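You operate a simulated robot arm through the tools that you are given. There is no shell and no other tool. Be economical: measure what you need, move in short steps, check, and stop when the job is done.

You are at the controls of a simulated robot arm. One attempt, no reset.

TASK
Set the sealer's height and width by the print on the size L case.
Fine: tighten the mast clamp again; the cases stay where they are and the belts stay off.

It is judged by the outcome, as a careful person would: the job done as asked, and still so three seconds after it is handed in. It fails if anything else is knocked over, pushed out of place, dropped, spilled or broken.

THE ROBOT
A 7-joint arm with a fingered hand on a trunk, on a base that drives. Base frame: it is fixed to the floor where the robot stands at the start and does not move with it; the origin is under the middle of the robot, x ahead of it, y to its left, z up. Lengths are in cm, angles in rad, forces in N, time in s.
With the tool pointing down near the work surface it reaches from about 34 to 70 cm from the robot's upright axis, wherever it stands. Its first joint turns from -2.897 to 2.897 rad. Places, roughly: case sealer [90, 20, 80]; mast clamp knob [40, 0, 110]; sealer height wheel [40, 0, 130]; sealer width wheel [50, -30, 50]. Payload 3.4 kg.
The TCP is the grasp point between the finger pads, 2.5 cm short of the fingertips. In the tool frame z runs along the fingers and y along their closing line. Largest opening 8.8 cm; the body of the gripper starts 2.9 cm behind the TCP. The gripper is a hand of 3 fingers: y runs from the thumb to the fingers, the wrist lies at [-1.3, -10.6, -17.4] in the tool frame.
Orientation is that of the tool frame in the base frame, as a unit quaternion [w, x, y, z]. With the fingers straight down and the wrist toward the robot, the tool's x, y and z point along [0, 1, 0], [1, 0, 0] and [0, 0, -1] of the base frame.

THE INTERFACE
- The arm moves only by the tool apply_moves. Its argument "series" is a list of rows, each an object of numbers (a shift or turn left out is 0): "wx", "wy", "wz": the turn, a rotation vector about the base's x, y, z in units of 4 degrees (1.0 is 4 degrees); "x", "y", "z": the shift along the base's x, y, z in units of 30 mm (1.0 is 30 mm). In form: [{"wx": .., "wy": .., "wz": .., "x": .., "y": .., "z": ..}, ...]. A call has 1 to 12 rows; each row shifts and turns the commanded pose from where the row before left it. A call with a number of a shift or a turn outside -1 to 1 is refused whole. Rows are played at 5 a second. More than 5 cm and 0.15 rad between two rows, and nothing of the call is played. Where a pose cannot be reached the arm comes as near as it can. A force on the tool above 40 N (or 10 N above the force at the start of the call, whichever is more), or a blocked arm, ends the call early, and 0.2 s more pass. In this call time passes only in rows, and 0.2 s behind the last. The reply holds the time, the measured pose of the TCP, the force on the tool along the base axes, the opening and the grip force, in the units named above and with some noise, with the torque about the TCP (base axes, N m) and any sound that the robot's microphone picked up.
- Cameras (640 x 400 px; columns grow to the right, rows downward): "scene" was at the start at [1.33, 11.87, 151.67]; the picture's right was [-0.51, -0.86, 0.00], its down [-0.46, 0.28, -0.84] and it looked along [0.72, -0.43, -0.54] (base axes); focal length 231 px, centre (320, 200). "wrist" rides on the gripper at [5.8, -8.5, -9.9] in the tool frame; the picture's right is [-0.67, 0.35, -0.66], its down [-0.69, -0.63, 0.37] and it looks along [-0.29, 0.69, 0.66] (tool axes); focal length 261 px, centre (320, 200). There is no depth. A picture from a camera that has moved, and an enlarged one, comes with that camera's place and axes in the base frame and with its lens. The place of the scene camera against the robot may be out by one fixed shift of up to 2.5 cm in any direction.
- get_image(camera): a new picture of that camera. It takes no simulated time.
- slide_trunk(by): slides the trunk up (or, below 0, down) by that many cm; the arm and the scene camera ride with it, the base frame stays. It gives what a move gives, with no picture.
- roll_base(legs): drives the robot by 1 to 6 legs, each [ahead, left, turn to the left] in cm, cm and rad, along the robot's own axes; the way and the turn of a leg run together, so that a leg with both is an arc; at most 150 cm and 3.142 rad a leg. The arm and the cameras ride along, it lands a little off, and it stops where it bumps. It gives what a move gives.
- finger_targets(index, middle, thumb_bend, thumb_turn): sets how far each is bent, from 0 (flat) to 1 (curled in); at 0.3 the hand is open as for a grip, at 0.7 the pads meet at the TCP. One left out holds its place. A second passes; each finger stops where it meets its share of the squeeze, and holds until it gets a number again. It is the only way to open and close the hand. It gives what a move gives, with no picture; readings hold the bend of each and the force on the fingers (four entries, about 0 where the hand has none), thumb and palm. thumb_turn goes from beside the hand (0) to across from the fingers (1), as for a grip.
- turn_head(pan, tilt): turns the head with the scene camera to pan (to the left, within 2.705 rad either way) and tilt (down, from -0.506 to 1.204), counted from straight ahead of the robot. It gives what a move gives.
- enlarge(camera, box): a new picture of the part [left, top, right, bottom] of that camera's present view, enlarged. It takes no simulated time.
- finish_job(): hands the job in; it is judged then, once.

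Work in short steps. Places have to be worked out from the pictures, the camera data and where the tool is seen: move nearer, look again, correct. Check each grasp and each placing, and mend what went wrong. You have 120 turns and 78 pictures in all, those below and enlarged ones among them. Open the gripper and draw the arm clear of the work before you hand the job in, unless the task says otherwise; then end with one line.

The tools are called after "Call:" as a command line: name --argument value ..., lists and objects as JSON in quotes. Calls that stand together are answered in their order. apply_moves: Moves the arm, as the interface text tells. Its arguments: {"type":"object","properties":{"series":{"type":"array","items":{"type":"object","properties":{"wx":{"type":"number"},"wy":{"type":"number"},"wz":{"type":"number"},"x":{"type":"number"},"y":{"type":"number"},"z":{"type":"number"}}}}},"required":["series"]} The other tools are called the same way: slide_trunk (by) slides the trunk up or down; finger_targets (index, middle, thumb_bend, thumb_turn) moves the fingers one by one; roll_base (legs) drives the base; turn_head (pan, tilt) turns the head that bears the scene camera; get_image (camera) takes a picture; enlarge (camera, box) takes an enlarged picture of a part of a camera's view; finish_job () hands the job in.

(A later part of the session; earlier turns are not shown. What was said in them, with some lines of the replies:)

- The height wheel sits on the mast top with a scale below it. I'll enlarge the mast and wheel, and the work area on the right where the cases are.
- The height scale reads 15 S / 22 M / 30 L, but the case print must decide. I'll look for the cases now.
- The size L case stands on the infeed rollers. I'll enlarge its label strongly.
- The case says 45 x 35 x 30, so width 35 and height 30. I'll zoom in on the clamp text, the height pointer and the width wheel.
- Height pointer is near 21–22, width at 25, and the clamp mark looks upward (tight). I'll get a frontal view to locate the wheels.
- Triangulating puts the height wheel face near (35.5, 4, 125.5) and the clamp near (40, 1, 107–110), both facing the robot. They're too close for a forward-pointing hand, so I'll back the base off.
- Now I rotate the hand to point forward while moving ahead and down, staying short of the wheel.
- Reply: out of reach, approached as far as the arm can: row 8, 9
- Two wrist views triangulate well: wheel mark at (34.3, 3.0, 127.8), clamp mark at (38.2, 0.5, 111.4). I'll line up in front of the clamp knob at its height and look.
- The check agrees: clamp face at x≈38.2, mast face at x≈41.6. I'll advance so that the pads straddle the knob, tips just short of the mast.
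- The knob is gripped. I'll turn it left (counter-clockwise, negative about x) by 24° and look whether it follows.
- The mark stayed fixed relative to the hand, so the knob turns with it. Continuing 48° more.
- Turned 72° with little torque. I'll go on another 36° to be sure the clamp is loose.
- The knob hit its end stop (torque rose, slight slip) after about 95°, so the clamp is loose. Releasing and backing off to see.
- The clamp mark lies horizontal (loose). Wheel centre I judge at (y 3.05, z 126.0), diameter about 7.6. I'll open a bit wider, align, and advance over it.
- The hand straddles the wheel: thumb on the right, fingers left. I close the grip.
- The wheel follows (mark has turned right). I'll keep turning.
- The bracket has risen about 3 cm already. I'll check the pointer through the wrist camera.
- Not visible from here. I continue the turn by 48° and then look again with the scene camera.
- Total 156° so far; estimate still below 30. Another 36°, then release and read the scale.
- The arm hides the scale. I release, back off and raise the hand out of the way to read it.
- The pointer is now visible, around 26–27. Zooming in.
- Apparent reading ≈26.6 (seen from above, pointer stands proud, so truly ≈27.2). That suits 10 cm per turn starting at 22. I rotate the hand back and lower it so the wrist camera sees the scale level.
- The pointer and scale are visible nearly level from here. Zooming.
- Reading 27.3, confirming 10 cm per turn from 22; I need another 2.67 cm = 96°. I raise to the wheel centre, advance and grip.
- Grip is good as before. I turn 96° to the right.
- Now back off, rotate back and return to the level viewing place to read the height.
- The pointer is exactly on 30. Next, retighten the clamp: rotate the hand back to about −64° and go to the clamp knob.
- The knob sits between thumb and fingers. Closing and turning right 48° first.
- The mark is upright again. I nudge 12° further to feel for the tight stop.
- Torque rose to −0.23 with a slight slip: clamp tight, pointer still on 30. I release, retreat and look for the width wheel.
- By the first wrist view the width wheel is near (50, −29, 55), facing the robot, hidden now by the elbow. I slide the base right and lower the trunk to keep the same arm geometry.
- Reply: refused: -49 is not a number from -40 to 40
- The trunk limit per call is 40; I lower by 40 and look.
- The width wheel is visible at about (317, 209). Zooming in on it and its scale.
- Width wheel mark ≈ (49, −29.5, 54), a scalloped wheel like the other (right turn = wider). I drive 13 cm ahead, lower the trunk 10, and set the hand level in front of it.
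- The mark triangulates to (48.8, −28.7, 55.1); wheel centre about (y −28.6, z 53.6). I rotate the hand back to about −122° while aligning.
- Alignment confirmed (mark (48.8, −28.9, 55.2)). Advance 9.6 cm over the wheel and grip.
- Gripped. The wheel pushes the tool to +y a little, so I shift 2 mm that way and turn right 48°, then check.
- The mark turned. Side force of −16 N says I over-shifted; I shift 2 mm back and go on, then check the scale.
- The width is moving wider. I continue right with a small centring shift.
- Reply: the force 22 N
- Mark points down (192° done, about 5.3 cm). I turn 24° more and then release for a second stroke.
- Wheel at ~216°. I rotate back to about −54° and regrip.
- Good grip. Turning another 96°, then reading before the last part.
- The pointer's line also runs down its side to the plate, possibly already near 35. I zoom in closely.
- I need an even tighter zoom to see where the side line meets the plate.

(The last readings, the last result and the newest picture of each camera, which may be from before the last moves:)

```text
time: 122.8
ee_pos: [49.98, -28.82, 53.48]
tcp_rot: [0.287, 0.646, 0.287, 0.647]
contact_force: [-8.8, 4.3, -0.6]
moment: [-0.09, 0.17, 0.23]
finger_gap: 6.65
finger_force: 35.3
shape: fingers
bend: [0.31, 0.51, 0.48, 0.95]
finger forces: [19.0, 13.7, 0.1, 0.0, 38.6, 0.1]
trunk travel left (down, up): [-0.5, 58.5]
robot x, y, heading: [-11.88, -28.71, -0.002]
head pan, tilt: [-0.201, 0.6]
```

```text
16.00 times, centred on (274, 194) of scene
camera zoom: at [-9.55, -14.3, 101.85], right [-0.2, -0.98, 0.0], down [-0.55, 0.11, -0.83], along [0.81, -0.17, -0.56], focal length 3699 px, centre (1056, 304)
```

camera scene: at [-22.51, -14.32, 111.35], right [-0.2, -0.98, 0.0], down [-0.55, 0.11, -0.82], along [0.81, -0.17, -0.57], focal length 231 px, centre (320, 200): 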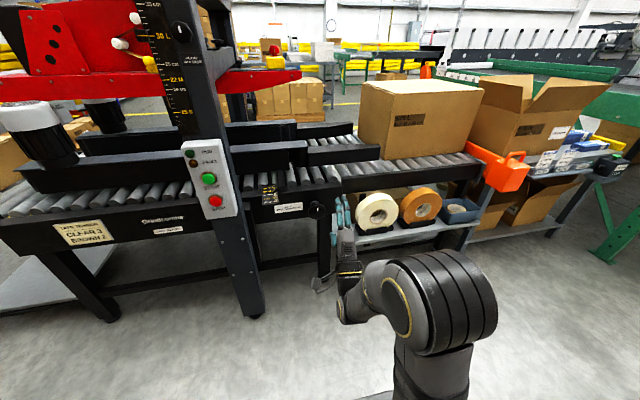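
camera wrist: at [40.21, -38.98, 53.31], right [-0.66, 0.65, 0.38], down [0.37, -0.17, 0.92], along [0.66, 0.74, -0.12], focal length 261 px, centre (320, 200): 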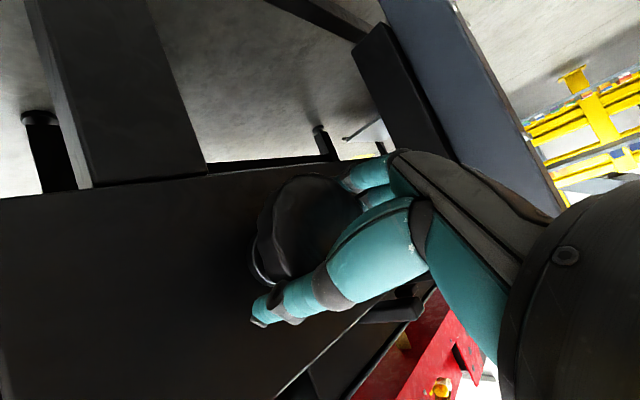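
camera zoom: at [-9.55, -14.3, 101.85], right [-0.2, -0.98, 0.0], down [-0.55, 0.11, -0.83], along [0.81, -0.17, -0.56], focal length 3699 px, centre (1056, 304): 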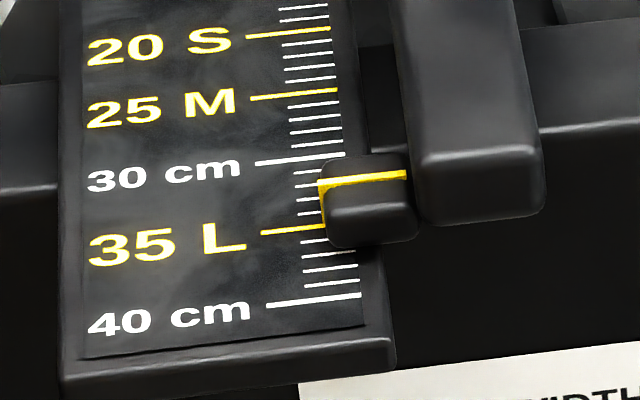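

The scale is half-size and this oblique view has about 3 units of parallax, so the width may already be near 35. I release, back off and raise the trunk for a steeper reading.

Call:
finger_targets --index 0.22 --middle 0.22 --thumb_bend 0.22

Call:
apply_moves --series '[{"x": -0.6}, {"x": -0.7}, {"x": -0.7}, {"x": -0.8}, {"x": -0.8}, {"x": -0.8}, {"x": -0.8}, {"x": -0.8}]'

Call:
slide_trunk --by 40

Call:
turn_head --pan -0.2 --tilt 0.95

Call:
get_image --camera "scene"

```text
time: 123.8
ee_pos: [50.13, -28.78, 53.33]
tcp_rot: [0.287, 0.646, 0.287, 0.646]
contact_force: [-0.6, 0.1, -0.8]
moment: [0.03, -0.04, 0.01]
finger_gap: 9.97
finger_force: 0.0
shape: fingers
bend: [0.22, 0.22, 0.22, 0.97]
finger forces: [0.0, 0.1, 0.0, 0.0, 0.0, 0.0]
trunk travel left (down, up): [-0.5, 58.5]
robot x, y, heading: [-11.95, -29.36, 0.003]
head pan, tilt: [-0.201, 0.6]
```

```text
time: 125.7
ee_pos: [32.36, -28.83, 53.34]
tcp_rot: [0.289, 0.647, 0.285, 0.646]
contact_force: [0.0, -0.3, 0.5]
moment: [0.04, 0.02, 0.0]
finger_gap: 9.96
finger_force: 0.1
shape: fingers
bend: [0.22, 0.22, 0.22, 0.97]
finger forces: [0.0, 0.1, 0.1, 0.0, 0.1, 0.0]
out of reach, approached as far as the arm can: row 8
trunk travel left (down, up): [-0.5, 58.5]
robot x, y, heading: [-11.38, -29.21, 0.003]
head pan, tilt: [-0.201, 0.6]
```

```text
time: 129.5
ee_pos: [32.24, -28.68, 93.16]
tcp_rot: [0.288, 0.646, 0.287, 0.646]
contact_force: [0.0, 0.2, -0.5]
moment: [-0.03, 0.02, 0.01]
finger_gap: 9.94
finger_force: 0.0
shape: fingers
bend: [0.22, 0.22, 0.22, 0.97]
finger forces: [0.0, 0.0, 0.0, 0.0, 0.0, 0.0]
trunk travel left (down, up): [-40.5, 18.5]
robot x, y, heading: [-11.74, -29.31, 0.002]
head pan, tilt: [-0.201, 0.6]
```

```text
time: 130.3
ee_pos: [32.25, -28.67, 93.24]
tcp_rot: [0.288, 0.646, 0.286, 0.646]
contact_force: [0.7, 0.2, -1.1]
moment: [-0.03, -0.03, 0.0]
finger_gap: 9.94
finger_force: 0.0
shape: fingers
bend: [0.22, 0.22, 0.22, 0.97]
finger forces: [0.0, 0.0, 0.0, 0.1, 0.0, 0.0]
trunk travel left (down, up): [-40.5, 18.5]
robot x, y, heading: [-12.12, -29.02, -0.003]
head pan, tilt: [-0.201, 0.949]
```

```text
18 pictures are left
camera scene: at [-11.04, -14.01, 139.02], right [-0.2, -0.98, 0.0], down [-0.8, 0.16, -0.58], along [0.57, -0.12, -0.81], focal length 231 px, centre (320, 200)
```

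scene: 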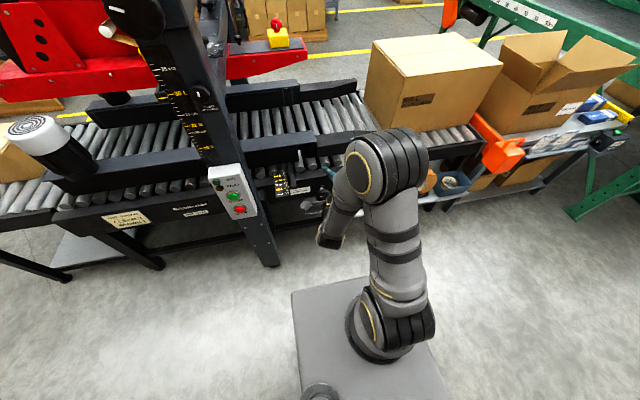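

The scale is visible at about (281, 183). Zooming.

Call:
enlarge --camera "scene" --box '[271, 172, 301, 198]'

```text
15.38 times, centred on (286, 185) of scene
camera zoom: at [-11.04, -14.01, 139.02], right [-0.2, -0.98, 0.0], down [-0.8, 0.16, -0.58], along [0.57, -0.12, -0.81], focal length 3556 px, centre (843, 431)
```

zoom: 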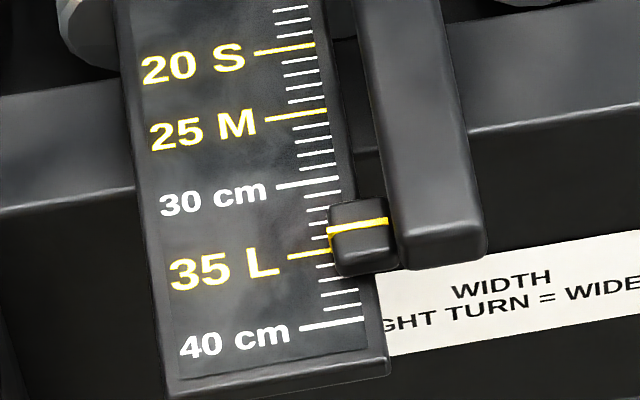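

Two views at different elevations give a true reading ≈35.4–35.5, which fits 12 units per turn (312° → +10.4 from 25). I go back down, regrip and turn left 12°.

Call:
slide_trunk --by -40

Call:
apply_moves --series '[{"x": 0.8}, {"x": 0.8}, {"x": 0.8}, {"x": 0.8}, {"x": 0.7}, {"x": 0.6}, {"x": 0.6}, {"x": 0.5}, {"x": 0.3}]'

```text
time: 134.1
ee_pos: [32.16, -28.67, 53.23]
tcp_rot: [0.288, 0.645, 0.288, 0.647]
contact_force: [-0.4, -0.4, 0.1]
moment: [-0.01, -0.04, -0.01]
finger_gap: 9.94
finger_force: 0.1
shape: fingers
bend: [0.22, 0.22, 0.22, 0.97]
finger forces: [0.0, 0.1, 0.0, 0.0, 0.0, 0.1]
trunk travel left (down, up): [-0.5, 58.5]
robot x, y, heading: [-12.0, -28.91, -0.004]
head pan, tilt: [-0.201, 0.949]
```

```text
time: 136.1
ee_pos: [50.14, -28.73, 53.3]
tcp_rot: [0.288, 0.646, 0.287, 0.646]
contact_force: [-0.2, -0.2, -0.7]
moment: [-0.02, 0.0, -0.01]
finger_gap: 9.94
finger_force: 0.1
shape: fingers
bend: [0.22, 0.22, 0.22, 0.97]
finger forces: [0.1, 0.0, 0.0, 0.0, 0.0, 0.0]
trunk travel left (down, up): [-0.5, 58.5]
robot x, y, heading: [-11.64, -28.78, -0.006]
head pan, tilt: [-0.201, 0.949]
```

Back over the wheel at the same pose. Grip, turn left 12°, release and back away.

Call:
finger_targets --index 0.7 --middle 0.7 --thumb_bend 0.7

Call:
apply_moves --series '[{"wx": -1}, {"wx": -1}, {"wx": -1}]'

Call:
finger_targets --index 0.22 --middle 0.22 --thumb_bend 0.22

Call:
apply_moves --series '[{"x": -0.6}, {"x": -0.7}, {"x": -0.7}, {"x": -0.8}, {"x": -0.8}, {"x": -0.8}, {"x": -0.8}, {"x": -0.6}]'

Call:
slide_trunk --by 40

Call:
enlarge --camera "scene" --box '[271, 172, 301, 198]'

```text
time: 137.1
ee_pos: [50.03, -28.92, 53.15]
tcp_rot: [0.288, 0.647, 0.286, 0.646]
contact_force: [-4.7, -3.8, -4.0]
moment: [0.0, -0.16, -0.19]
finger_gap: 6.81
finger_force: 37.7
shape: fingers
bend: [0.3, 0.52, 0.47, 0.96]
finger forces: [22.1, 14.5, 0.1, 0.0, 38.3, 0.0]
trunk travel left (down, up): [-0.5, 58.5]
robot x, y, heading: [-12.09, -28.98, -0.0]
head pan, tilt: [-0.201, 0.949]
```

```text
time: 137.9
ee_pos: [50.1, -28.78, 53.27]
tcp_rot: [0.355, 0.612, 0.352, 0.613]
contact_force: [-4.1, -9.1, -2.8]
moment: [0.08, -0.25, -0.13]
finger_gap: 6.81
finger_force: 37.6
shape: fingers
bend: [0.29, 0.52, 0.48, 0.96]
finger forces: [22.1, 15.8, 0.0, 0.1, 36.6, 0.0]
trunk travel left (down, up): [-0.5, 58.5]
robot x, y, heading: [-11.68, -29.02, -0.001]
head pan, tilt: [-0.201, 0.949]
```

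```text
time: 138.9
ee_pos: [50.01, -28.74, 53.23]
tcp_rot: [0.354, 0.612, 0.353, 0.613]
contact_force: [0.1, -0.9, 0.2]
moment: [0.01, 0.03, -0.01]
finger_gap: 9.95
finger_force: 0.1
shape: fingers
bend: [0.22, 0.22, 0.22, 0.98]
finger forces: [0.0, 0.0, 0.0, 0.1, 0.1, 0.0]
trunk travel left (down, up): [-0.5, 58.5]
robot x, y, heading: [-11.83, -28.97, -0.005]
head pan, tilt: [-0.201, 0.949]
```

```text
time: 140.7
ee_pos: [32.58, -28.84, 53.3]
tcp_rot: [0.354, 0.613, 0.352, 0.613]
contact_force: [0.3, -0.3, 0.3]
moment: [-0.01, 0.0, 0.02]
finger_gap: 9.95
finger_force: 0.0
shape: fingers
bend: [0.22, 0.22, 0.22, 0.98]
finger forces: [0.0, 0.0, 0.0, 0.0, 0.1, 0.0]
trunk travel left (down, up): [-0.5, 58.5]
robot x, y, heading: [-11.6, -28.88, 0.001]
head pan, tilt: [-0.201, 0.949]
```

```text
time: 144.6
ee_pos: [32.53, -28.68, 93.21]
tcp_rot: [0.353, 0.613, 0.352, 0.613]
contact_force: [-0.5, 0.0, 0.2]
moment: [0.0, -0.01, -0.02]
finger_gap: 9.96
finger_force: 0.0
shape: fingers
bend: [0.22, 0.22, 0.22, 0.98]
finger forces: [0.1, 0.0, 0.0, 0.0, 0.0, 0.0]
trunk travel left (down, up): [-40.5, 18.5]
robot x, y, heading: [-11.63, -29.22, -0.004]
head pan, tilt: [-0.201, 0.949]
```

```text
15.38 times, centred on (286, 185) of scene
camera zoom: at [-11.04, -14.01, 139.01], right [-0.2, -0.98, 0.0], down [-0.8, 0.16, -0.58], along [0.57, -0.12, -0.81], focal length 3556 px, centre (843, 431)
```

zoom: 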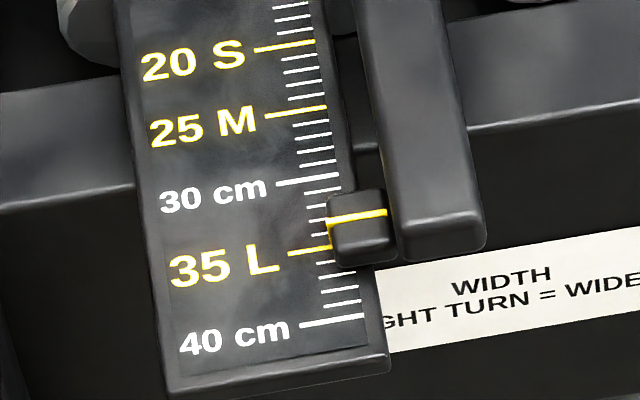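

Apparent 33.3 here corresponds to about 35.1 true. I verify with a near-overhead wrist view: raise the trunk, unroll the hand and pitch it down over the scale.

Call:
slide_trunk --by 12

Call:
apply_moves --series '[{"wx": -1}, {"wx": -1}, {"wx": -1}, {"wx": -1}, {"wx": -1}, {"wx": -1}, {"wx": -1}, {"wx": -1}, {"wx": -1}, {"wx": -1}]'

Call:
apply_moves --series '[{"wy": 1}, {"wy": 1}, {"wy": 1}, {"wy": 1}, {"wy": 1}, {"wy": 1}, {"wy": 1}, {"wy": 1}, {"wy": 1}, {"wy": 1}, {"wy": 1}, {"wy": 1}]'

Call:
apply_moves --series '[{"wy": 1, "x": 0.3, "y": 0.4}, {"wy": 1, "x": 0.3, "y": 0.4}, {"wy": 1, "x": 0.3, "y": 0.4}, {"wy": 1, "x": 0.4, "y": 0.4}, {"wy": 1, "x": 0.4, "y": 0.4}, {"wy": 1, "x": 0.4, "y": 0.4}, {"wy": 1, "x": 0.5, "y": 0.4}, {"wy": 1, "x": 0.5, "y": 0.4}, {"wy": 1, "x": 0.5, "y": 0.4}, {"wy": 1, "x": 0.5, "y": 0.4}, {"wy": 0.5, "x": 0.5, "y": 0.3}]'

Call:
get_image --camera "wrist"

```text
time: 146.1
ee_pos: [32.59, -28.7, 105.29]
tcp_rot: [0.354, 0.613, 0.352, 0.613]
contact_force: [0.1, 0.0, -0.7]
moment: [0.01, -0.02, 0.0]
finger_gap: 9.95
finger_force: 0.1
shape: fingers
bend: [0.22, 0.22, 0.22, 0.98]
finger forces: [0.1, 0.0, 0.0, 0.0, 0.0, 0.0]
trunk travel left (down, up): [-52.5, 6.5]
robot x, y, heading: [-11.67, -29.21, -0.002]
head pan, tilt: [-0.201, 0.949]
```

```text
time: 148.3
ee_pos: [32.59, -28.82, 105.32]
tcp_rot: [0.542, 0.453, 0.542, 0.455]
contact_force: [0.2, 0.1, 0.4]
moment: [-0.03, 0.02, 0.0]
finger_gap: 9.94
finger_force: 0.1
shape: fingers
bend: [0.22, 0.22, 0.22, 0.98]
finger forces: [0.0, 0.0, 0.1, 0.0, 0.1, 0.0]
trunk travel left (down, up): [-52.5, 6.5]
robot x, y, heading: [-11.69, -28.92, -0.001]
head pan, tilt: [-0.201, 0.949]
```

```text
time: 150.9
ee_pos: [37.4, -29.48, 103.85]
tcp_rot: [0.274, 0.601, 0.715, 0.23]
contact_force: [-1.0, -0.2, 0.9]
moment: [0.03, -0.03, -0.01]
finger_gap: 9.95
finger_force: 0.0
shape: fingers
bend: [0.22, 0.22, 0.22, 0.98]
finger forces: [0.0, 0.0, 0.1, 0.0, 0.1, 0.0]
out of reach, approached as far as the arm can: row 1, 2, 3, 4, 5, 6, 8
trunk travel left (down, up): [-52.5, 6.5]
robot x, y, heading: [-11.99, -29.1, 0.002]
head pan, tilt: [-0.201, 0.949]
```

```text
time: 153.3
ee_pos: [50.96, -16.74, 103.79]
tcp_rot: [0.0, 0.644, 0.765, -0.001]
contact_force: [-0.9, -0.4, 0.8]
moment: [-0.01, -0.02, -0.02]
finger_gap: 9.96
finger_force: 0.0
shape: fingers
bend: [0.22, 0.22, 0.22, 0.98]
finger forces: [0.0, 0.1, 0.0, 0.0, 0.0, 0.0]
out of reach, approached as far as the arm can: row 6
trunk travel left (down, up): [-52.5, 6.5]
robot x, y, heading: [-11.81, -29.06, 0.001]
head pan, tilt: [-0.201, 0.949]
```

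```text
15 pictures are left
camera wrist: at [41.72, -12.46, 113.67], right [0.46, -0.6, 0.66], down [-0.5, -0.78, -0.37], along [0.73, -0.16, -0.66], focal length 261 px, centre (320, 200)
```

wrist: 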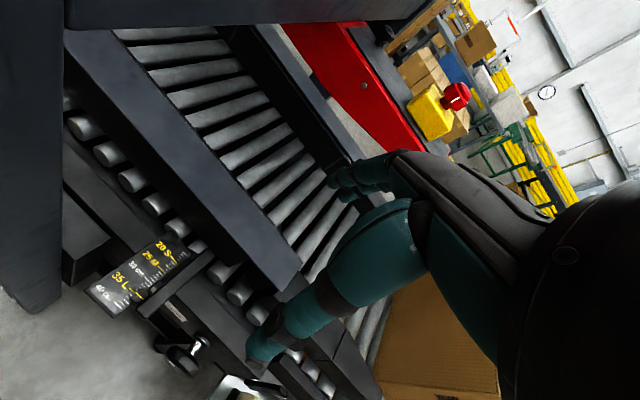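

Excellent near-overhead view. Zooming on the width scale.

Call:
enlarge --camera "wrist" --box '[118, 270, 158, 302]'

```text
12.50 times, centred on (138, 286) of wrist
camera zoom: at [41.72, -12.46, 113.67], right [0.46, -0.6, 0.66], down [-0.5, -0.78, -0.37], along [0.73, -0.16, -0.66], focal length 3258 px, centre (2595, -875)
```

zoom: 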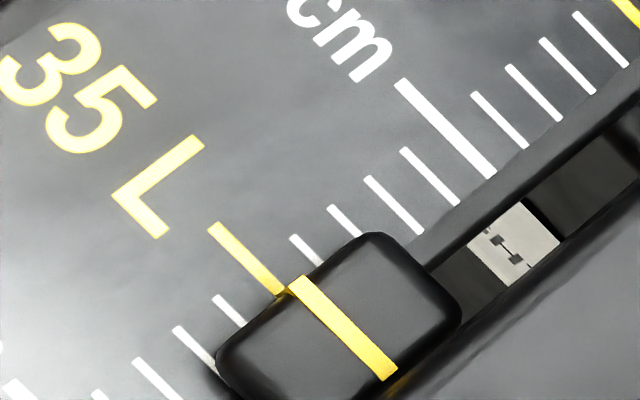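

Apparent 34.65 plus 0.4 parallax gives ≈35.05: width is on 35. I lift the hand and back the robot away, then do a final check.

Call:
apply_moves --series '[{"z": 0.5}, {"z": 0.5, "x": -0.5}, {"x": -0.8}, {"x": -0.8}, {"x": -0.8}]'

Call:
roll_base --legs '[[-25, 0, 0]]'

Call:
turn_head --pan 0.2 --tilt 0.6

Call:
get_image --camera "scene"

```text
time: 154.5
ee_pos: [42.24, -16.78, 106.76]
tcp_rot: [0.0, 0.643, 0.766, 0.0]
contact_force: [-0.2, -0.1, 0.3]
moment: [-0.04, -0.02, -0.01]
finger_gap: 9.97
finger_force: 0.0
shape: fingers
bend: [0.22, 0.22, 0.22, 0.98]
finger forces: [0.1, 0.0, 0.1, 0.1, 0.1, 0.0]
trunk travel left (down, up): [-52.5, 6.5]
robot x, y, heading: [-11.76, -28.78, -0.003]
head pan, tilt: [-0.201, 0.949]
```

```text
time: 156.3
ee_pos: [17.26, -16.73, 106.89]
tcp_rot: [0.0, 0.643, 0.766, 0.001]
contact_force: [-0.4, -0.5, -1.0]
moment: [-0.01, 0.0, -0.01]
finger_gap: 9.93
finger_force: 0.1
shape: fingers
bend: [0.22, 0.22, 0.22, 0.98]
finger forces: [0.0, 0.1, 0.0, 0.0, 0.1, 0.0]
trunk travel left (down, up): [-52.5, 6.5]
robot x, y, heading: [-36.7, -28.94, -0.001]
head pan, tilt: [-0.201, 0.949]
```

```text
time: 157.2
ee_pos: [17.27, -16.83, 106.81]
tcp_rot: [0.001, 0.644, 0.765, 0.001]
contact_force: [1.0, -0.6, -0.2]
moment: [0.02, 0.01, 0.0]
finger_gap: 9.98
finger_force: 0.0
shape: fingers
bend: [0.22, 0.22, 0.22, 0.98]
finger forces: [0.0, 0.0, 0.0, 0.1, 0.1, 0.0]
trunk travel left (down, up): [-52.5, 6.5]
robot x, y, heading: [-36.58, -29.27, -0.002]
head pan, tilt: [0.201, 0.6]
```

```text
13 pictures are left
camera scene: at [-34.55, -10.77, 153.85], right [0.2, -0.98, 0.0], down [-0.55, -0.11, -0.82], along [0.81, 0.16, -0.57], focal length 231 px, centre (320, 200)
```

scene: 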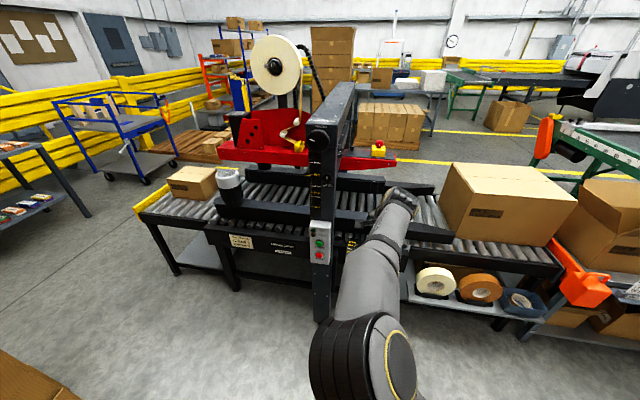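

Everything stands in place. A last check of the clamp mark and height pointer.

Call:
enlarge --camera "scene" --box '[295, 120, 350, 215]'

Call:
enlarge --camera "scene" --box '[305, 165, 340, 195]'

```text
4.21 times, centred on (322, 168) of scene
camera zoom: at [-34.55, -10.77, 153.85], right [0.2, -0.98, 0.0], down [-0.55, -0.11, -0.82], along [0.81, 0.16, -0.57], focal length 973 px, centre (310, 337)
```

zoom: 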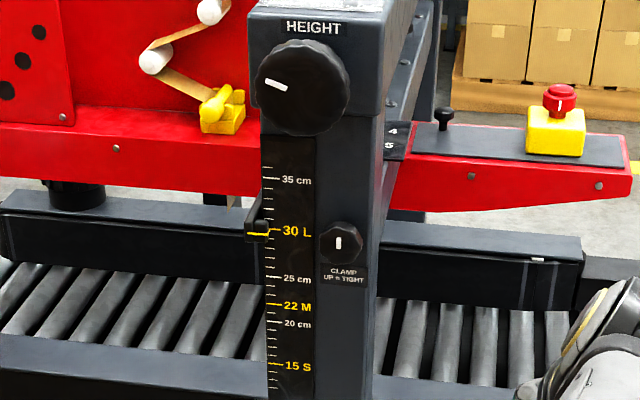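

```text
13.33 times, centred on (322, 180) of scene
camera zoom: at [-34.55, -10.77, 153.85], right [0.2, -0.98, 0.0], down [-0.55, -0.11, -0.82], along [0.81, 0.16, -0.57], focal length 3082 px, centre (287, 467)
```

zoom: 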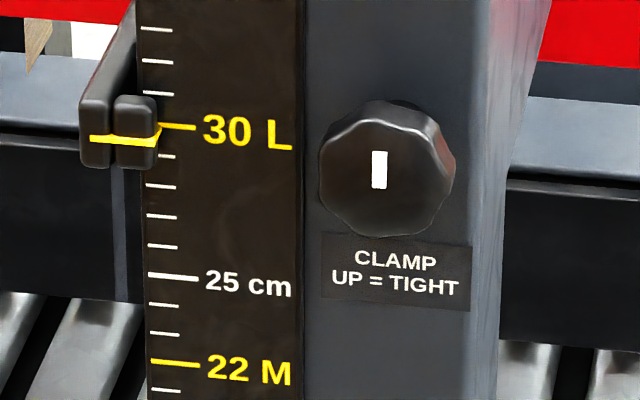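

The clamp mark is upright (tight), the height is on 30, the width is on 35, the belts are off, and the hand is open and clear. Handing in.

Call:
finish_job

```text
The job is handed in.
```

The sealer is set for the size L case (printed 45 x 35 x 30 cm): height on 30 and width on 35, give or take about 0.1 on the width reading. The mast clamp is tight again, the cases were not moved, and the belts stayed off.
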